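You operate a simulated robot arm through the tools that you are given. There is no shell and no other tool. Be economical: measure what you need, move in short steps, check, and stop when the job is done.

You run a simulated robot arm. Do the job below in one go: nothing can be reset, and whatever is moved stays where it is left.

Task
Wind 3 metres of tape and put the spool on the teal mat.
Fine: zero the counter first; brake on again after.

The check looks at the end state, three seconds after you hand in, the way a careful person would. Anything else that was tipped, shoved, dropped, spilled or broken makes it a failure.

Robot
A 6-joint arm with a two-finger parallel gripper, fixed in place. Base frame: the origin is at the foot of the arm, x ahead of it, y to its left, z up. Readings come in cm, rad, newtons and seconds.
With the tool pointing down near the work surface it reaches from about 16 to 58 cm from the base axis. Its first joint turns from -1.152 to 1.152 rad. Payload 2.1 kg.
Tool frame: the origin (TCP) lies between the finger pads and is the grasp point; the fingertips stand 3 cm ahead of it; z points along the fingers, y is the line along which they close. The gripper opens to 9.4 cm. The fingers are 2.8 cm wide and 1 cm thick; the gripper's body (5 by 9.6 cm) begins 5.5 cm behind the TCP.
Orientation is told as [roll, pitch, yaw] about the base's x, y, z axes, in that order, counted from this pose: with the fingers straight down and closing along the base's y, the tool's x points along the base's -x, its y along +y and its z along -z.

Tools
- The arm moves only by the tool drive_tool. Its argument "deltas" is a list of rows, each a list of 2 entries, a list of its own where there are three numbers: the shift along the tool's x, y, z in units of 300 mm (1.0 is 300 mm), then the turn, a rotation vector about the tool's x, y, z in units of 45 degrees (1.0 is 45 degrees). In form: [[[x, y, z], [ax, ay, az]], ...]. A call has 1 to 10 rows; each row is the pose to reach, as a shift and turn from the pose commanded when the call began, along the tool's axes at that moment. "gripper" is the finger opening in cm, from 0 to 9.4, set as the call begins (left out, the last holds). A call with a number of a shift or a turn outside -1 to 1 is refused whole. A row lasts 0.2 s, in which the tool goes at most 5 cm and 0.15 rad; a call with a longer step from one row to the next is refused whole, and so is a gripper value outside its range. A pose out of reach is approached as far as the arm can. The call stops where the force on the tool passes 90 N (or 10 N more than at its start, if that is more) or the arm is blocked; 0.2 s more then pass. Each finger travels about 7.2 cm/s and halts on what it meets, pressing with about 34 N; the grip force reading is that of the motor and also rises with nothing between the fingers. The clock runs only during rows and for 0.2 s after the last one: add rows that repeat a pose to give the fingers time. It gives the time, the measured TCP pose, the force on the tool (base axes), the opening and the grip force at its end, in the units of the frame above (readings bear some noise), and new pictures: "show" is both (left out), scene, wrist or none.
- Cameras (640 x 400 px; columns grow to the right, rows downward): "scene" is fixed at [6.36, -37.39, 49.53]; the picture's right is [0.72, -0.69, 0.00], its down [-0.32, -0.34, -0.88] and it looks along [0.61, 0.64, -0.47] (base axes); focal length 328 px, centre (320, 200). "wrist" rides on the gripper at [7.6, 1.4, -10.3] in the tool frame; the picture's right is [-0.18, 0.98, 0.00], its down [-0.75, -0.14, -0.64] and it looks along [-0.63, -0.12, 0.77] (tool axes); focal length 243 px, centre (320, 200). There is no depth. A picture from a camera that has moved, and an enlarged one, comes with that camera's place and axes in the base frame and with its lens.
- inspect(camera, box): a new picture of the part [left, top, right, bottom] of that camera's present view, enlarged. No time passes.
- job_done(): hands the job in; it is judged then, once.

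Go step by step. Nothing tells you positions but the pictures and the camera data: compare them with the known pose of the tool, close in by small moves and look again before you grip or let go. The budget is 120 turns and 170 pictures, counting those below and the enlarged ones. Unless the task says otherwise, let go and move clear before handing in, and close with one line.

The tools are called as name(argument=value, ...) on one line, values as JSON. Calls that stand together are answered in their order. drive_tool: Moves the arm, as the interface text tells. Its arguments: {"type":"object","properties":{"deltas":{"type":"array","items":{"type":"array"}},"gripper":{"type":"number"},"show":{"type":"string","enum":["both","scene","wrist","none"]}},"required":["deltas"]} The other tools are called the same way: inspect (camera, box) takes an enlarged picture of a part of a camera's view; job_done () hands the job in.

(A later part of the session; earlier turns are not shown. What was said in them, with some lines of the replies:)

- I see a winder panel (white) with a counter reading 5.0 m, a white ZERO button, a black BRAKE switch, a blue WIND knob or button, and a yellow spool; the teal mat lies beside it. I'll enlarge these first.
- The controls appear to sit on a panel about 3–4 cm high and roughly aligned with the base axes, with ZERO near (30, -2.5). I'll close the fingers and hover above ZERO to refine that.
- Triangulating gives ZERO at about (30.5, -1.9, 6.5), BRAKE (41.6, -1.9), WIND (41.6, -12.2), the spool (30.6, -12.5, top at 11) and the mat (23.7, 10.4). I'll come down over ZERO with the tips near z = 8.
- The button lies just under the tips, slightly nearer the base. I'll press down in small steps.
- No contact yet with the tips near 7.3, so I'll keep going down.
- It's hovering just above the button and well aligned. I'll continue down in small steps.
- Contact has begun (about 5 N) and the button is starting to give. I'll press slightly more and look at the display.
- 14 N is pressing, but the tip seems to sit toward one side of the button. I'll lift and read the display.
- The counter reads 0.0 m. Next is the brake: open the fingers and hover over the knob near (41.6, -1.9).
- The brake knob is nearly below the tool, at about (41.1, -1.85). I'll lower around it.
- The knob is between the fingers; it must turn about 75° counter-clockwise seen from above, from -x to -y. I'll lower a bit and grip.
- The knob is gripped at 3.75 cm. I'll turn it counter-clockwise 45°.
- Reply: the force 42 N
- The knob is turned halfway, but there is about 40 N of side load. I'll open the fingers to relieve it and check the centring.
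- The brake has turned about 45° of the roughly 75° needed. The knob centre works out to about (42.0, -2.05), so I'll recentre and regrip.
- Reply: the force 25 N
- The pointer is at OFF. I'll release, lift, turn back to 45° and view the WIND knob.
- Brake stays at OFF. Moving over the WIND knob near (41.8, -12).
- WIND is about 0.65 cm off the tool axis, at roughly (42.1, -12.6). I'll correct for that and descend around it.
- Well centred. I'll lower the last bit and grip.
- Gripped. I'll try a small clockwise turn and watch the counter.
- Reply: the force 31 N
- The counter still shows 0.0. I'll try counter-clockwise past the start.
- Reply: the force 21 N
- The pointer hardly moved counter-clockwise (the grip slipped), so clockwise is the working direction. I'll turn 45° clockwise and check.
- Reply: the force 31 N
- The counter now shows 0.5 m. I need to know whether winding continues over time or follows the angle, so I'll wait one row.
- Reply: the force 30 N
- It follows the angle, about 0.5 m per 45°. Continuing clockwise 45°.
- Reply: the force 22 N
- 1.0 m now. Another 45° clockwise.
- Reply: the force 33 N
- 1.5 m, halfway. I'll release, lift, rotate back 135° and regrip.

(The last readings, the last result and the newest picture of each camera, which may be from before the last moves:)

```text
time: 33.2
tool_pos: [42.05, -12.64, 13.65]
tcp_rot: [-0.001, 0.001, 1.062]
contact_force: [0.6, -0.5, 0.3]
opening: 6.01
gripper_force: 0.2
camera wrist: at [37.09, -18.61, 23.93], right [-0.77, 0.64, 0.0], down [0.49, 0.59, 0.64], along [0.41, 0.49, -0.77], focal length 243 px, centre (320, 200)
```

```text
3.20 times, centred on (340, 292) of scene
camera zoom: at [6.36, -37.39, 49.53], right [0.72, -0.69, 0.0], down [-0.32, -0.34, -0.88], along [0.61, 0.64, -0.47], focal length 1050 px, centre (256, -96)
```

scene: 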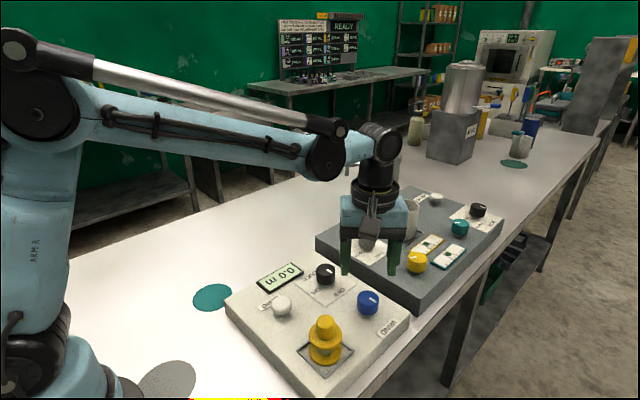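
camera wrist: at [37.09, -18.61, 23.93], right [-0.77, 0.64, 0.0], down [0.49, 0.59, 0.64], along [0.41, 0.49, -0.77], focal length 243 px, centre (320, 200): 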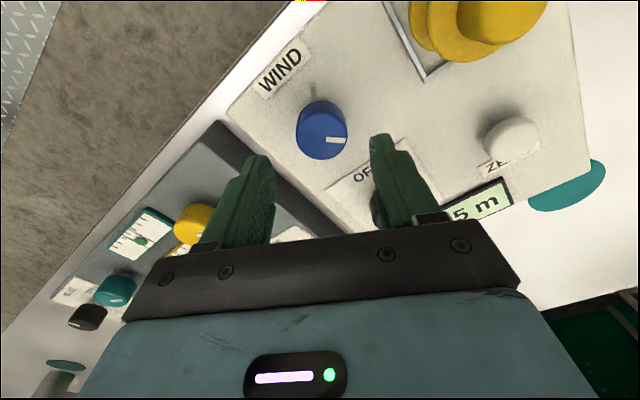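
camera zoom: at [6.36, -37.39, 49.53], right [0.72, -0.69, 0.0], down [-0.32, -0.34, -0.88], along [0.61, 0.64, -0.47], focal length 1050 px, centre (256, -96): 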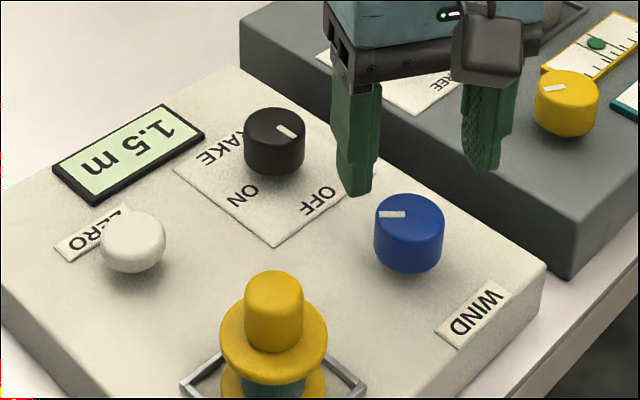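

Still 1.5 m with the knob centred. I'll lower, regrip and turn 90° clockwise.

drive_tool(deltas=[[[0, 0, 0.08], [0, 0, 0]], [[0, 0, 0.15], [0, 0, 0]], [[0, 0, 0.15], [0, 0, 0]]], show="none")

drive_tool(deltas=[[[0, 0, 0], [0, 0, 0]], [[0, 0, 0], [0, 0, 0]], [[0, 0, 0], [0, 0, 0]]], gripper=2, show="none")

drive_tool(deltas=[[[0, 0, 0], [0, 0, 0.18]], [[0, 0, 0], [0, 0, 0.36]], [[0, 0, 0], [0, 0, 0.54]], [[0, 0, 0], [0, 0, 0.72]], [[0, 0, 0], [0, 0, 0.9]], [[0, 0, 0], [0, 0, 1.0]], [[0, 0, 0], [0, 0, 1.0]]], show="none")

inspect(camera="scene", box=[240, 230, 440, 355])

```text
time: 34.0
tool_pos: [42.0, -12.72, 9.09]
tcp_rot: [-0.002, 0.0, 1.06]
contact_force: [-0.2, 0.1, -0.2]
opening: 5.95
gripper_force: 0.0
```

```text
time: 34.8
tool_pos: [41.9, -12.7, 9.19]
tcp_rot: [0.002, -0.001, 1.061]
contact_force: [-15.3, 6.6, -5.6]
opening: 3.64
gripper_force: 45.0
```

```text
time: 36.4
tool_pos: [41.92, -12.51, 9.16]
tcp_rot: [0.004, 0.008, 0.273]
contact_force: [-23.1, 14.8, 29.1]
opening: 3.65
gripper_force: 45.5
```

```text
3.20 times, centred on (340, 292) of scene
camera zoom: at [6.35, -37.38, 49.54], right [0.72, -0.69, 0.0], down [-0.32, -0.34, -0.88], along [0.61, 0.64, -0.47], focal length 1050 px, centre (256, -96)
```

zoom: 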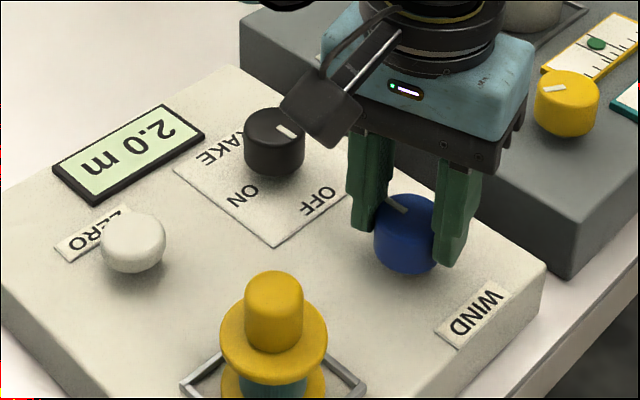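

2.0 m. Next 45°, with a small shift to relieve the side load.

drive_tool(deltas=[[[0.004, 0.005, 0], [0, 0, 0.18]], [[0.004, 0.005, 0], [0, 0, 0.36]], [[0.004, 0.005, 0], [0, 0, 0.54]], [[0.004, 0.005, 0], [0, 0, 0.72]], [[0.004, 0.005, 0], [0, 0, 0.9]], [[0.004, 0.005, 0], [0, 0, 1.0]], [[0.004, 0.005, 0], [0, 0, 1.0]]], show="none")

inspect(camera="scene", box=[240, 230, 440, 355])

```text
time: 38.0
tool_pos: [41.95, -12.46, 9.18]
tcp_rot: [0.0, -0.003, -0.511]
contact_force: [-0.7, 11.0, 9.1]
opening: 3.65
gripper_force: 44.5
```

```text
3.20 times, centred on (340, 292) of scene
camera zoom: at [6.36, -37.38, 49.53], right [0.72, -0.69, 0.0], down [-0.32, -0.34, -0.88], along [0.61, 0.64, -0.47], focal length 1050 px, centre (256, -96)
```

zoom: 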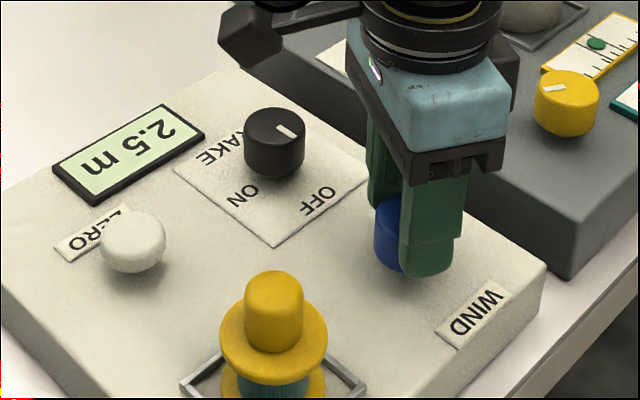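

2.5 m. I'll turn 34° then check.

drive_tool(deltas=[[[0, 0.003, 0], [0, 0, 0.18]], [[0, 0.003, 0], [0, 0, 0.36]], [[0, 0.003, 0], [0, 0, 0.54]], [[0, 0.003, 0], [0, 0, 0.72]], [[0, 0.003, 0], [0, 0, 0.78]], [[0, 0.003, 0], [0, 0, 0.78]]], show="none")

inspect(camera="scene", box=[240, 230, 440, 355])

```text
time: 39.4
tool_pos: [42.07, -12.44, 9.22]
tcp_rot: [0.0, 0.0, -1.125]
contact_force: [0.5, -3.1, -35.2]
opening: 3.66
gripper_force: 44.9
```

```text
3.20 times, centred on (340, 292) of scene
camera zoom: at [6.37, -37.39, 49.52], right [0.72, -0.69, 0.0], down [-0.32, -0.34, -0.88], along [0.61, 0.64, -0.47], focal length 1050 px, centre (256, -96)
```

zoom: 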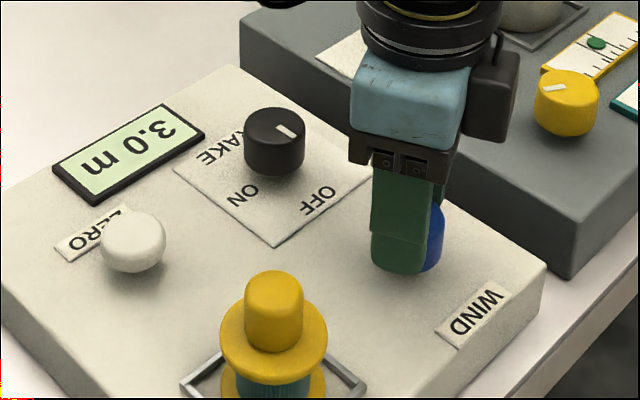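

The display reads 3.0 m. I'll release and look at the display and pointer closely.

drive_tool(deltas=[[[0, 0, 0], [0, 0, 0]], [[0, 0, 0], [0, 0, 0]], [[0, 0, -0.12], [0, 0, 0]], [[0, 0, -0.24], [0, 0, 0]], [[0, 0, -0.24], [0, 0, 0]]], gripper=6, show="wrist")

inspect(camera="scene", box=[240, 230, 440, 355])

```text
time: 40.6
tool_pos: [42.0, -12.7, 16.65]
tcp_rot: [0.0, -0.001, -1.123]
contact_force: [-0.2, -0.2, -0.3]
opening: 6.0
gripper_force: 0.0
camera wrist: at [40.0, -5.16, 26.83], right [0.97, 0.26, 0.0], down [0.2, -0.74, 0.64], along [0.17, -0.62, -0.77], focal length 243 px, centre (320, 200)
```

wrist: 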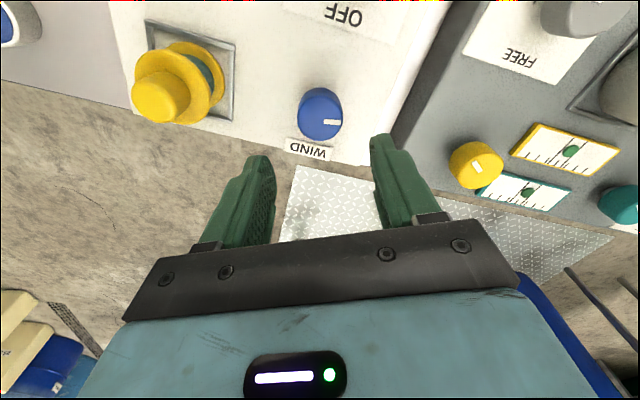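

```text
3.20 times, centred on (340, 292) of scene
camera zoom: at [6.36, -37.39, 49.53], right [0.72, -0.69, 0.0], down [-0.32, -0.34, -0.88], along [0.61, 0.64, -0.47], focal length 1050 px, centre (256, -96)
```

zoom: 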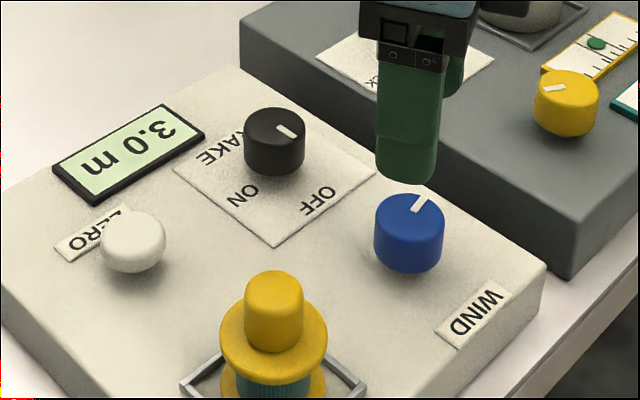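

The pointer turned about 270° in total, which fits 3.0 m. Now the brake: I'll go back over its knob while turning the tool back 45° twice.

drive_tool(deltas=[[[0.08, 0.038, 0], [0, 0, -0.18]], [[0.16, 0.076, 0], [0, 0, -0.36]], [[0.24, 0.115, 0], [0, 0, -0.54]], [[0.318, 0.153, 0], [0, 0, -0.72]], [[0.318, 0.153, 0], [0, 0, -0.9]], [[0.318, 0.153, 0], [0, 0, -1.0]]], gripper=6.5, show="none")

drive_tool(deltas=[[[0, 0, 0], [0, 0, -0.18]], [[0, 0, 0], [0, 0, -0.36]], [[0, 0, 0], [0, 0, -0.54]], [[0, 0, 0], [0, 0, -0.72]], [[0, 0, 0], [0, 0, -0.9]], [[0, 0, 0], [0, 0, -1.0]], [[0, 0, 0], [0, 0, -1.0]]], show="wrist")

```text
time: 42.0
tool_pos: [42.0, -1.88, 16.24]
tcp_rot: [0.001, -0.002, -0.336]
contact_force: [0.3, -0.8, 0.5]
opening: 6.5
gripper_force: 0.0
```

```text
time: 43.6
tool_pos: [41.96, -1.78, 16.4]
tcp_rot: [0.001, 0.001, 0.448]
contact_force: [-0.2, 0.5, 0.1]
opening: 6.5
gripper_force: 0.0
camera wrist: at [34.48, -3.86, 26.59], right [-0.26, 0.97, 0.0], down [0.74, 0.2, 0.64], along [0.62, 0.17, -0.77], focal length 243 px, centre (320, 200)
```

wrist: 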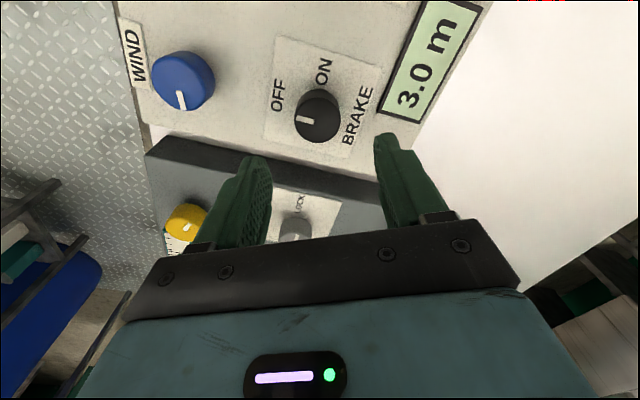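

Display 3.0 m and brake at OFF. I'll descend over the brake knob.

drive_tool(deltas=[[[0.0036, -0.008, 0.08], [0, 0, 0]], [[0.0036, -0.008, 0.16], [0, 0, 0]], [[0.0036, -0.008, 0.2], [0, 0, 0]], [[0.0036, -0.008, 0.243], [0, 0, 0]], [[0.0036, -0.008, 0.243], [0, 0, 0]]], show="wrist")

```text
time: 44.8
tool_pos: [42.0, -1.9, 9.05]
tcp_rot: [0.002, -0.001, 0.446]
contact_force: [0.2, 0.4, 0.3]
opening: 6.49
gripper_force: 0.1
camera wrist: at [34.51, -3.99, 19.24], right [-0.26, 0.97, 0.0], down [0.74, 0.2, 0.64], along [0.62, 0.17, -0.77], focal length 243 px, centre (320, 200)
```

wrist: 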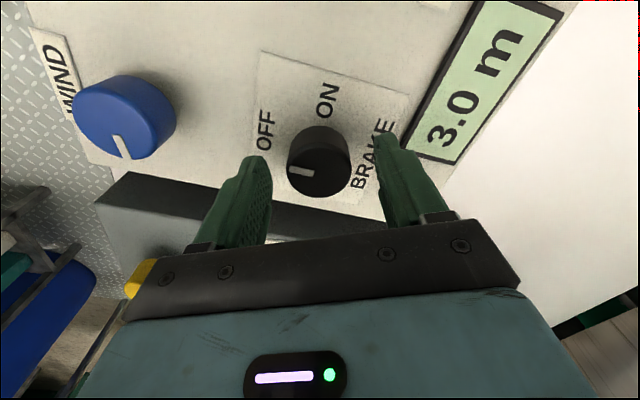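

Centred. I'll grip and turn 45° clockwise, then 30° more.

drive_tool(deltas=[[[0, -0.003, 0], [0, 0, 0]], [[0, -0.003, 0], [0, 0, 0]], [[0, -0.003, 0], [0, 0, 0]]], gripper=2, show="none")

drive_tool(deltas=[[[0, 0, 0], [0, 0, 0.18]], [[0, 0, 0], [0, 0, 0.36]], [[0, 0, 0], [0, 0, 0.54]], [[0, 0, 0], [0, 0, 0.72]], [[0, 0, 0], [0, 0, 0.9]], [[0, 0, 0], [0, 0, 1.0]]], show="none")

drive_tool(deltas=[[[0, 0, 0], [0, 0, 0.18]], [[0, 0, 0], [0, 0, 0.36]], [[0, 0, 0], [0, 0, 0.54]], [[0, 0, 0], [0, 0, 0.68]], [[0, 0, 0], [0, 0, 0.68]]], show="none")

inspect(camera="scene", box=[240, 230, 440, 355])

```text
time: 45.6
tool_pos: [42.06, -1.93, 8.93]
tcp_rot: [0.003, 0.0, 0.45]
contact_force: [-7.4, 10.0, 5.8]
opening: 3.74
gripper_force: 45.2
```

```text
time: 47.0
tool_pos: [42.05, -1.88, 8.94]
tcp_rot: [0.003, -0.002, -0.341]
contact_force: [5.6, 21.4, -9.6]
opening: 3.72
gripper_force: 44.8
```

```text
time: 48.2
tool_pos: [42.04, -2.12, 9.02]
tcp_rot: [0.003, 0.001, -0.872]
contact_force: [11.4, 18.9, -12.4]
opening: 3.78
gripper_force: 44.5
```

```text
3.20 times, centred on (340, 292) of scene
camera zoom: at [6.37, -37.38, 49.53], right [0.72, -0.69, 0.0], down [-0.32, -0.34, -0.88], along [0.61, 0.64, -0.47], focal length 1050 px, centre (256, -96)
```

zoom: 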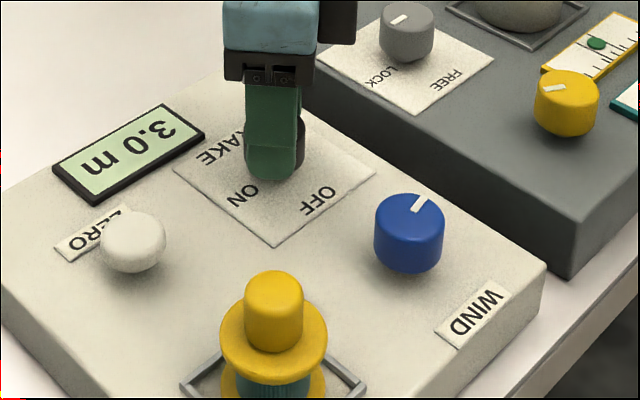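

Turned; I'll release, lift and check the pointer.

drive_tool(deltas=[[[0, 0, 0], [0, 0, 0]], [[0, 0, 0], [0, 0, 0]], [[0, 0, -0.12], [0, 0, 0]], [[0, 0, -0.25], [0, 0, 0.0]], [[0, 0, -0.27], [0, 0, -0.18]], [[0, 0, -0.27], [0, 0, -0.36]], [[0, 0, -0.27], [0, 0, -0.54]], [[0, 0, -0.27], [0, 0, -0.72]], [[0, 0, -0.27], [0, 0, -0.9]], [[0, 0, -0.27], [0, 0, -1]]], gripper=6.5, show="wrist")

inspect(camera="scene", box=[240, 230, 440, 355])

```text
time: 50.4
tool_pos: [41.96, -2.21, 17.06]
tcp_rot: [0.001, 0.0, -0.083]
contact_force: [0.1, 0.8, 0.0]
opening: 6.5
gripper_force: 0.0
camera wrist: at [34.49, -0.16, 27.34], right [0.27, 0.96, 0.0], down [0.74, -0.2, 0.64], along [0.62, -0.17, -0.77], focal length 243 px, centre (320, 200)
```

wrist: 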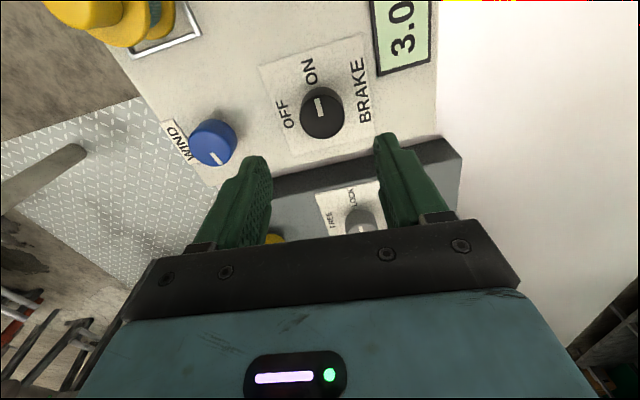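

```text
3.20 times, centred on (340, 292) of scene
camera zoom: at [6.36, -37.38, 49.53], right [0.72, -0.69, 0.0], down [-0.32, -0.34, -0.88], along [0.61, 0.64, -0.47], focal length 1050 px, centre (256, -96)
```

zoom: 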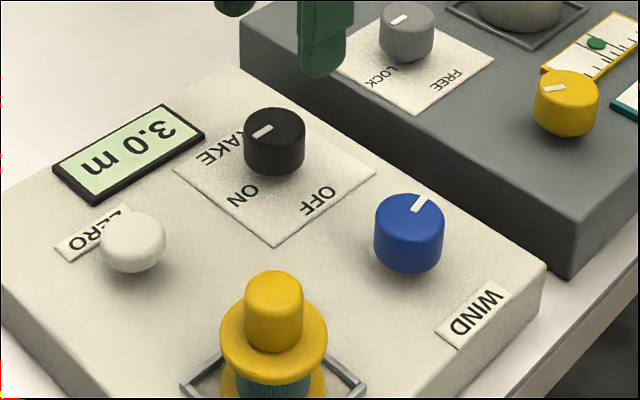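

The brake pointer is back at ON and the counter holds 3.0 m. Next, over the spool near (30.6, -12.5).

drive_tool(deltas=[[[0.05, -0.054, -0.1], [0, 0, -0.1]], [[0.15, -0.16, -0.1], [0, 0, -0.106]], [[0.25, -0.27, -0.1], [0, 0, -0.106]], [[0.35, -0.377, -0.1], [0, 0, -0.106]], [[0.35, -0.377, -0.1], [0, 0, -0.106]]], gripper=6)

```text
time: 51.6
tool_pos: [30.93, -11.92, 20.32]
tcp_rot: [0.001, -0.001, -0.004]
contact_force: [-0.2, -1.1, 0.5]
opening: 6.01
gripper_force: 0.0
camera wrist: at [23.24, -10.56, 30.53], right [0.19, 0.98, 0.0], down [0.75, -0.14, 0.64], along [0.63, -0.12, -0.77], focal length 243 px, centre (320, 200)
```

scene: 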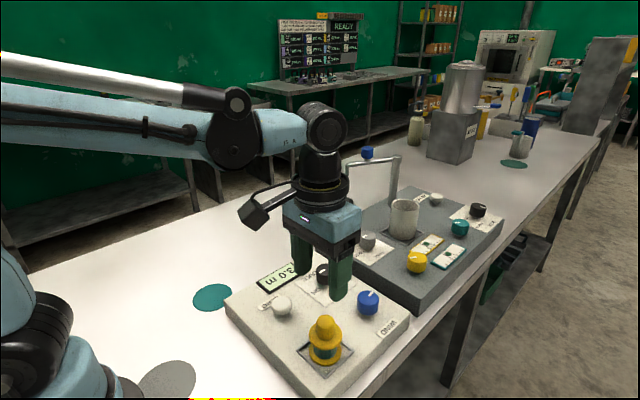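
wrist: 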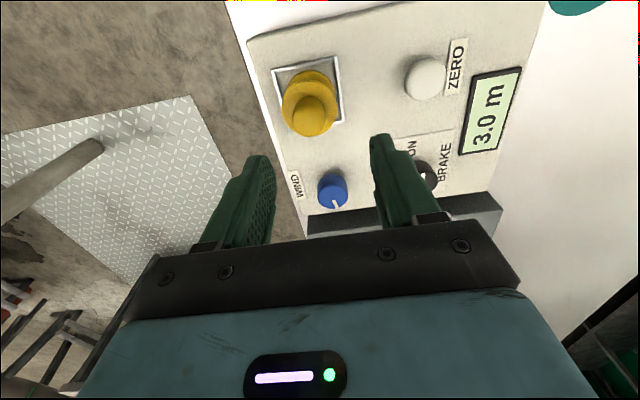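

The spool's handle is near (30.4, -12.15), top about 10.9 and upper flange about 8.4. I'll align, lower until the tips are just above the flange, and look.

drive_tool(deltas=[[[0.016, -0.008, 0.1], [0, 0, 0]], [[0.016, -0.008, 0.2], [0, 0, 0]], [[0.016, -0.008, 0.265], [0, 0, 0]], [[0.016, -0.008, 0.265], [0, 0, 0]]], show="wrist")

inspect(camera="scene", box=[250, 270, 410, 370])

```text
time: 52.6
tool_pos: [30.07, -12.5, 12.17]
tcp_rot: [0.0, -0.002, -0.004]
contact_force: [-0.1, 0.9, 0.6]
opening: 5.99
gripper_force: 0.0
camera wrist: at [22.47, -11.08, 22.42], right [0.19, 0.98, 0.0], down [0.75, -0.14, 0.64], along [0.63, -0.12, -0.77], focal length 243 px, centre (320, 200)
```

wrist: 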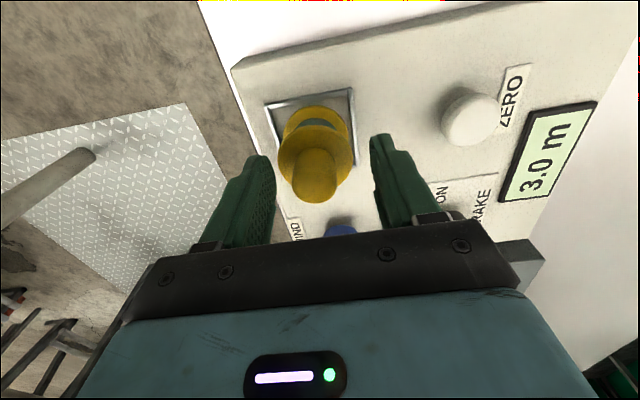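

```text
4.00 times, centred on (330, 320) of scene
camera zoom: at [6.36, -37.38, 49.53], right [0.72, -0.69, 0.0], down [-0.32, -0.34, -0.88], along [0.61, 0.64, -0.47], focal length 1313 px, centre (280, -280)
```

zoom: 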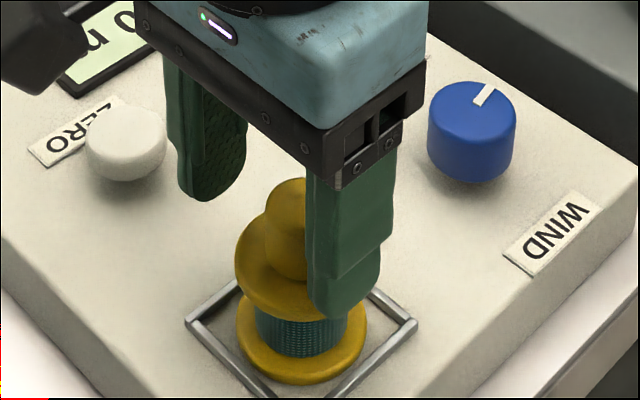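

The handle lies between the fingers, slightly to the -y side. I'll make a small correction and then grip.

drive_tool(deltas=[[[-0.012, -0.008, 0.005], [0, 0, 0]], [[-0.012, -0.008, 0.01], [0, 0, 0]], [[-0.012, -0.008, 0.01], [0, 0, 0]]], show="none")

drive_tool(deltas=[[[0, 0, 0], [0, 0, 0]], [[0, 0, 0], [0, 0, 0]], [[0, 0, 0], [0, 0, 0]]], gripper=1, show="wrist")

inspect(camera="scene", box=[250, 270, 410, 370])

```text
time: 53.4
tool_pos: [30.34, -12.9, 11.96]
tcp_rot: [0.001, -0.001, -0.004]
contact_force: [-0.1, 0.2, 1.4]
opening: 5.98
gripper_force: 0.0
```

```text
time: 54.2
tool_pos: [30.45, -12.93, 11.95]
tcp_rot: [0.0, -0.002, -0.004]
contact_force: [0.0, -0.4, 0.4]
opening: 2.54
gripper_force: 33.7
camera wrist: at [22.82, -11.51, 22.17], right [0.19, 0.98, 0.0], down [0.75, -0.14, 0.64], along [0.63, -0.12, -0.77], focal length 243 px, centre (320, 200)
```

wrist: 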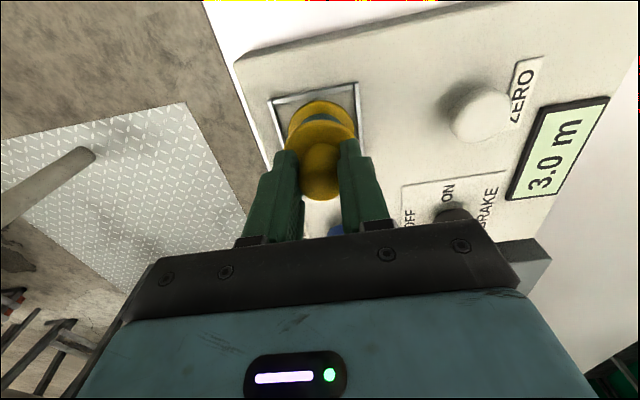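

```text
4.00 times, centred on (330, 320) of scene
camera zoom: at [6.36, -37.39, 49.53], right [0.72, -0.69, 0.0], down [-0.32, -0.34, -0.88], along [0.61, 0.64, -0.47], focal length 1313 px, centre (280, -280)
```

zoom: 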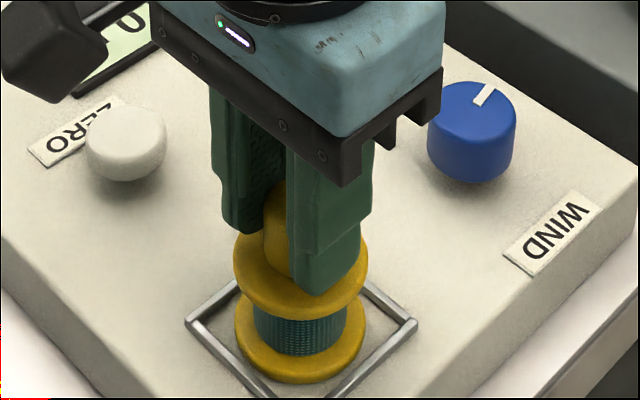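

Gripped at 2.54 cm on the handle. Lifting straight up.

drive_tool(deltas=[[[0, 0, -0.03], [0, 0, 0]], [[0, 0, -0.08], [0, 0, 0]], [[0, 0, -0.16], [0, 0, 0]], [[0, 0, -0.26], [0, 0, 0]], [[0, 0, -0.3], [0, 0, 0]], [[0, 0, -0.3], [0, 0, 0]]])

```text
time: 55.6
tool_pos: [30.51, -12.99, 20.95]
tcp_rot: [0.002, 0.0, -0.003]
contact_force: [0.3, -0.1, -0.7]
opening: 2.55
gripper_force: 33.6
camera wrist: at [22.89, -11.59, 31.14], right [0.19, 0.98, 0.0], down [0.75, -0.14, 0.64], along [0.63, -0.12, -0.77], focal length 243 px, centre (320, 200)
```

scene: 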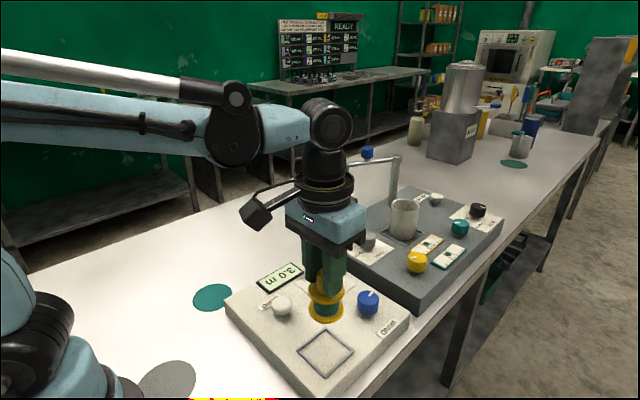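
wrist: 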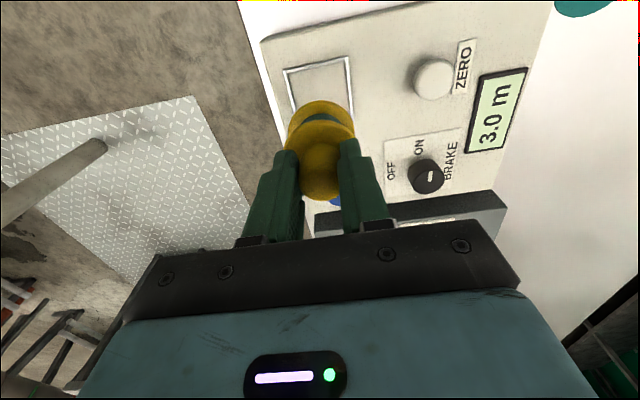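

The spool is free. I'll carry it toward the teal mat near (24.7, 11).

drive_tool(deltas=[[[0.02, 0.08, 0], [0, 0, 0]], [[0.05, 0.2, 0], [0, 0, 0]], [[0.08, 0.33, 0], [0, 0, 0]], [[0.11, 0.46, 0], [0, 0, 0]], [[0.14, 0.59, 0], [0, 0, 0]], [[0.17, 0.71, 0], [0, 0, 0]], [[0.193, 0.8, 0], [0, 0, 0]], [[0.193, 0.8, 0], [0, 0, 0]]])

```text
time: 57.4
tool_pos: [24.85, 11.15, 20.91]
tcp_rot: [0.001, -0.003, -0.002]
contact_force: [0.0, 0.2, -0.7]
opening: 2.53
gripper_force: 34.4
camera wrist: at [17.17, 12.48, 31.08], right [0.19, 0.98, 0.0], down [0.75, -0.14, 0.64], along [0.63, -0.12, -0.77], focal length 243 px, centre (320, 200)
```

scene: 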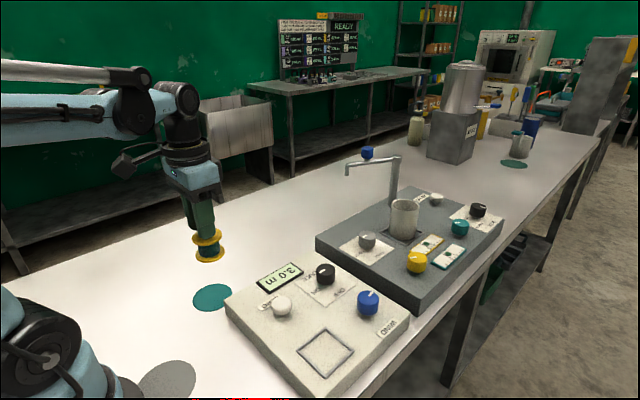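
wrist: 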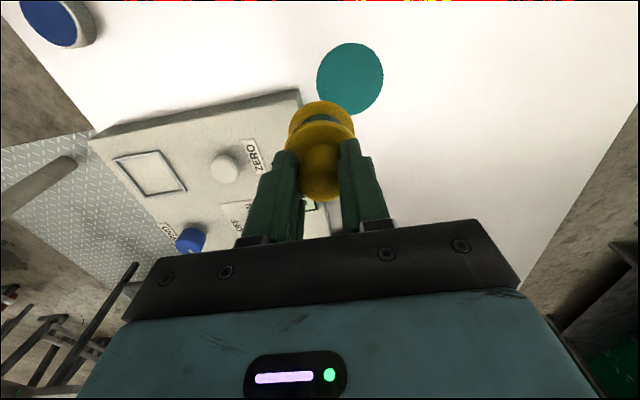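

All views triangulate the mat to about (25.1, 14.5) with the table nearer z = 0 than 4, so contact will decide the height. I'll shift over it, lower partway and compare again.

drive_tool(deltas=[[[-0.008, 0.06, 0], [0, 0, 0]], [[-0.008, 0.112, 0.08], [0, 0, 0]], [[-0.008, 0.112, 0.16], [0, 0, 0]], [[-0.008, 0.112, 0.22], [0, 0, 0]], [[-0.008, 0.112, 0.22], [0, 0, 0]]])

inspect(camera="scene", box=[140, 210, 300, 310])

```text
time: 58.6
tool_pos: [25.21, 14.31, 14.29]
tcp_rot: [0.0, -0.003, -0.004]
contact_force: [0.3, 0.4, 0.3]
opening: 2.55
gripper_force: 34.4
camera wrist: at [17.64, 15.77, 24.49], right [0.19, 0.98, 0.0], down [0.75, -0.14, 0.64], along [0.63, -0.12, -0.77], focal length 243 px, centre (320, 200)
```

scene: 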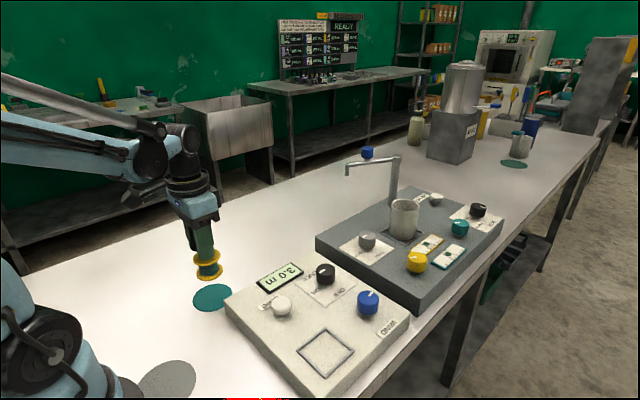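
wrist: 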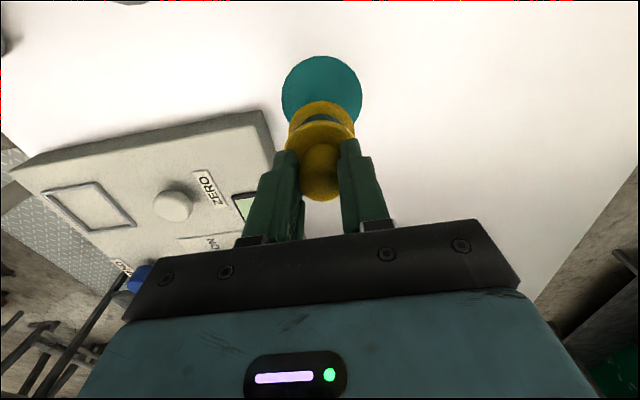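

```text
4.00 times, centred on (220, 260) of scene
camera zoom: at [6.36, -37.38, 49.53], right [0.72, -0.69, 0.0], down [-0.32, -0.34, -0.88], along [0.61, 0.64, -0.47], focal length 1313 px, centre (720, -40)
```

zoom: 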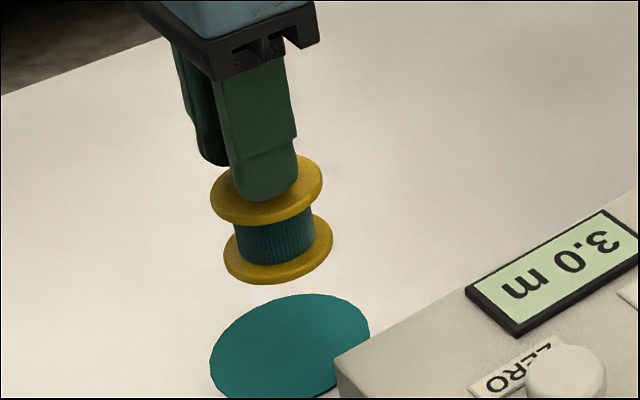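

The mat is right below, near (24.9, 14.7), with about 5 cm to go. Lowering 4 cm.

drive_tool(deltas=[[[0.006, 0.008, 0.04], [0, 0, 0]], [[0.006, 0.008, 0.08], [0, 0, 0]], [[0.006, 0.008, 0.12], [0, 0, 0]], [[0.006, 0.008, 0.135], [0, 0, 0]], [[0.006, 0.008, 0.135], [0, 0, 0]]], show="wrist")

inspect(camera="scene", box=[140, 220, 300, 320])

```text
time: 59.8
tool_pos: [24.8, 14.59, 10.0]
tcp_rot: [0.001, -0.002, -0.002]
contact_force: [0.8, -0.3, -0.8]
opening: 2.54
gripper_force: 33.7
camera wrist: at [17.13, 15.98, 20.28], right [0.19, 0.98, 0.0], down [0.75, -0.14, 0.64], along [0.63, -0.12, -0.77], focal length 243 px, centre (320, 200)
```

wrist: 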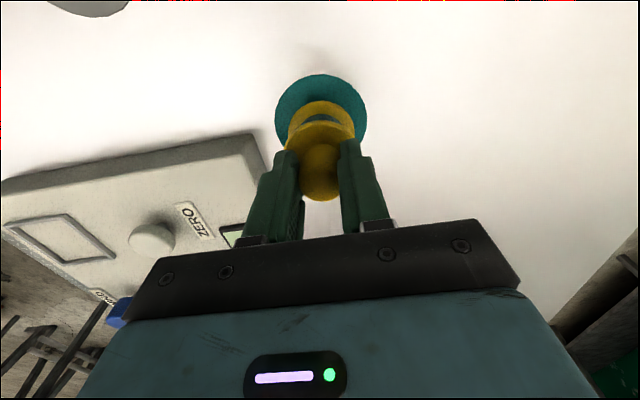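

```text
4.00 times, centred on (220, 270) of scene
camera zoom: at [6.36, -37.39, 49.53], right [0.72, -0.69, 0.0], down [-0.32, -0.34, -0.88], along [0.61, 0.64, -0.47], focal length 1313 px, centre (720, -80)
```

zoom: 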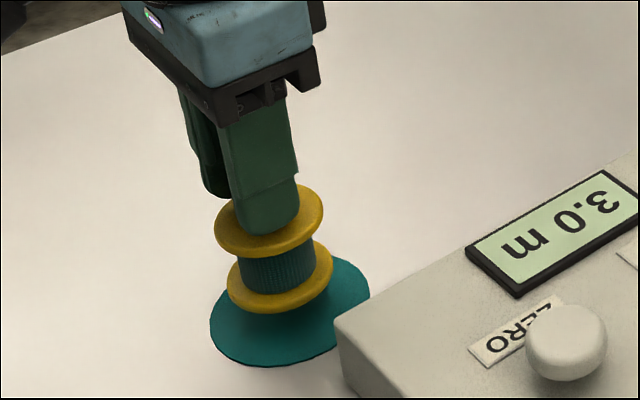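

Directly above the mat with roughly 1.3 cm left. Lowering gently until contact.

drive_tool(deltas=[[[0, 0, 0.012], [0, 0, 0]], [[0, 0, 0.024], [0, 0, 0]], [[0, 0, 0.033], [0, 0, 0]], [[0, 0, 0.033], [0, 0, 0]]], show="none")

inspect(camera="scene", box=[140, 220, 300, 320])

```text
time: 60.8
tool_pos: [24.89, 14.51, 9.33]
tcp_rot: [0.001, -0.001, -0.003]
contact_force: [0.2, 0.2, -0.3]
opening: 2.54
gripper_force: 34.0
```

```text
4.00 times, centred on (220, 270) of scene
camera zoom: at [6.36, -37.38, 49.53], right [0.72, -0.69, 0.0], down [-0.32, -0.34, -0.88], along [0.61, 0.64, -0.47], focal length 1313 px, centre (720, -80)
```

zoom: 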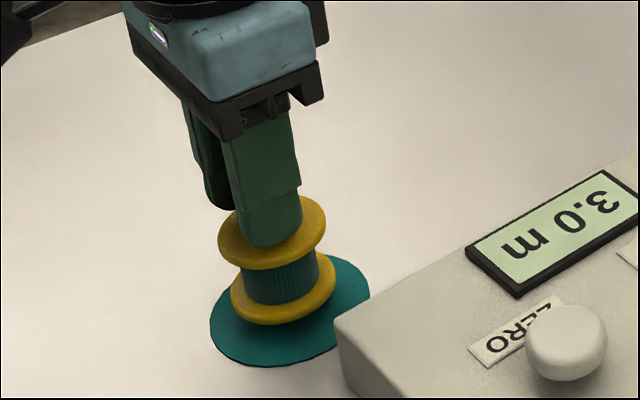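

drive_tool(deltas=[[[0, 0, 0.008], [0, 0, 0]], [[0, 0, 0.016], [0, 0, 0]], [[0, 0, 0.02], [0, 0, 0]], [[0, 0, 0.02], [0, 0, 0]]], show="none")

inspect(camera="scene", box=[140, 220, 300, 320])

```text
time: 61.8
tool_pos: [24.81, 14.57, 8.55]
tcp_rot: [0.001, -0.002, -0.004]
contact_force: [-0.6, -0.5, -0.6]
opening: 2.55
gripper_force: 34.0
```

```text
4.00 times, centred on (220, 270) of scene
camera zoom: at [6.36, -37.38, 49.53], right [0.72, -0.69, 0.0], down [-0.32, -0.34, -0.88], along [0.61, 0.64, -0.47], focal length 1313 px, centre (720, -80)
```

zoom: 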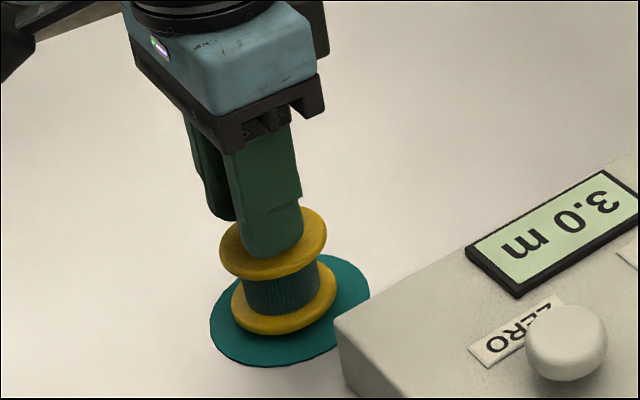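

No contact yet; about 0.5 cm left.

drive_tool(deltas=[[[0, 0, 0.006], [0, 0, 0]], [[0, 0, 0.012], [0, 0, 0]], [[0, 0, 0.015], [0, 0, 0]], [[0, 0, 0.015], [0, 0, 0]]], show="none")

inspect(camera="scene", box=[140, 220, 300, 320])

```text
time: 62.8
tool_pos: [24.81, 14.52, 8.22]
tcp_rot: [0.0, -0.002, -0.004]
contact_force: [-0.5, -0.6, -0.5]
opening: 2.52
gripper_force: 34.1
```

```text
4.00 times, centred on (220, 270) of scene
camera zoom: at [6.36, -37.38, 49.53], right [0.72, -0.69, 0.0], down [-0.32, -0.34, -0.88], along [0.61, 0.64, -0.47], focal length 1313 px, centre (720, -80)
```

zoom: 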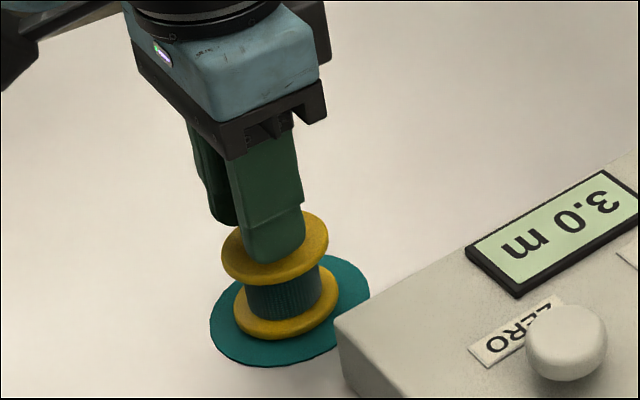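

drive_tool(deltas=[[[0, 0, 0.005], [0, 0, 0]], [[0, 0, 0.01], [0, 0, 0]], [[0, 0, 0.01], [0, 0, 0]]], show="none")

inspect(camera="scene", box=[140, 220, 300, 320])

```text
time: 63.6
tool_pos: [24.79, 14.52, 7.81]
tcp_rot: [0.0, -0.002, -0.004]
contact_force: [-0.8, 1.1, 25.9]
opening: 2.56
gripper_force: 34.1
```

```text
4.00 times, centred on (220, 270) of scene
camera zoom: at [6.35, -37.39, 49.53], right [0.72, -0.69, 0.0], down [-0.32, -0.34, -0.88], along [0.61, 0.64, -0.47], focal length 1313 px, centre (720, -80)
```

zoom: 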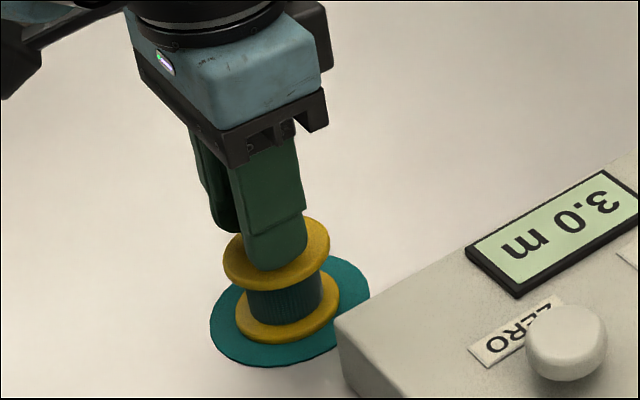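

Contact at 26 N: the spool rests well inside the mat. I'll ease up 1 mm, open, and rise.

drive_tool(deltas=[[[0, 0, -0.004], [0, 0, 0]], [[0, 0, -0.004], [0, 0, 0]]], show="none")

drive_tool(deltas=[[[0, 0, 0], [0, 0, 0]], [[0, 0, 0], [0, 0, 0]], [[0, 0, 0], [0, 0, 0]], [[0, 0, -0.08], [0, 0, 0]], [[0, 0, -0.2], [0, 0, 0]], [[0, 0, -0.35], [0, 0, 0]], [[0, 0, -0.45], [0, 0, 0]], [[0, 0, -0.45], [0, 0, 0]]], gripper=6.5)

inspect(camera="scene", box=[170, 220, 430, 380])

```text
time: 64.2
tool_pos: [24.76, 14.54, 7.83]
tcp_rot: [-0.001, -0.001, -0.003]
contact_force: [-1.2, -0.4, -0.1]
opening: 2.55
gripper_force: 34.4
```

```text
time: 66.0
tool_pos: [24.42, 14.73, 21.33]
tcp_rot: [0.002, -0.001, -0.003]
contact_force: [0.1, -0.6, -0.8]
opening: 6.48
gripper_force: 0.0
camera wrist: at [16.83, 16.11, 31.46], right [0.19, 0.98, 0.0], down [0.75, -0.14, 0.64], along [0.63, -0.12, -0.77], focal length 243 px, centre (320, 200)
```

scene: 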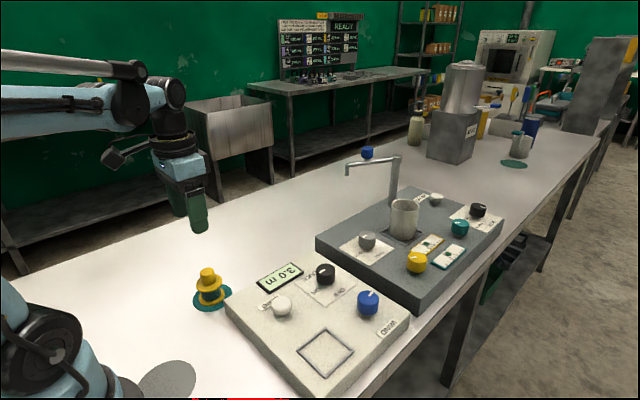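
wrist: 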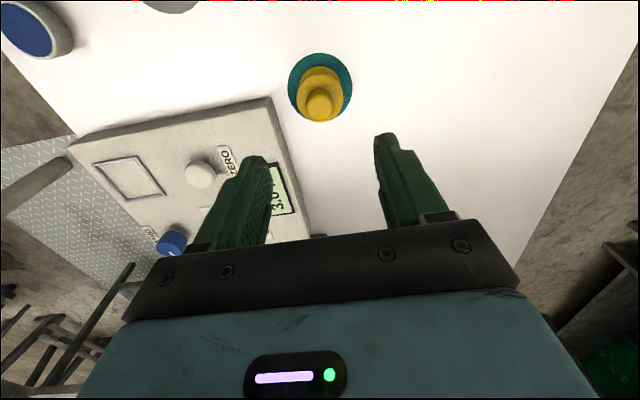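

```text
2.46 times, centred on (300, 300) of scene
camera zoom: at [6.36, -37.39, 49.53], right [0.72, -0.69, 0.0], down [-0.32, -0.34, -0.88], along [0.61, 0.64, -0.47], focal length 808 px, centre (369, -46)
```

zoom: 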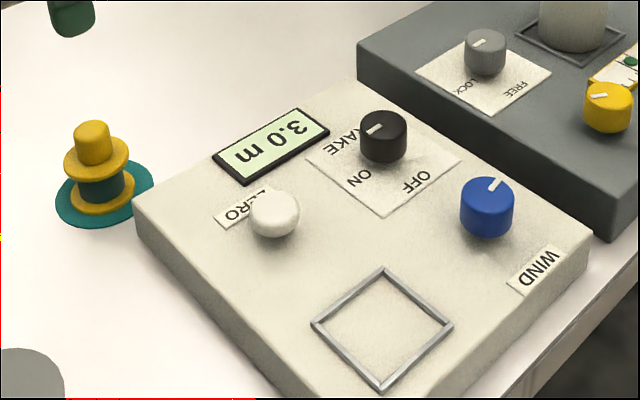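

The spool stands upright inside the teal mat, the counter reads 3.0 m, the brake is at ON, and nothing else has moved. The arm is clear, so I'm handing in.

job_done()

```text
The job is handed in.
```

I zeroed the counter, wound the tape to a 3.0 m reading, turned the brake back to ON and set the spool upright on the teal mat; the job is handed in.
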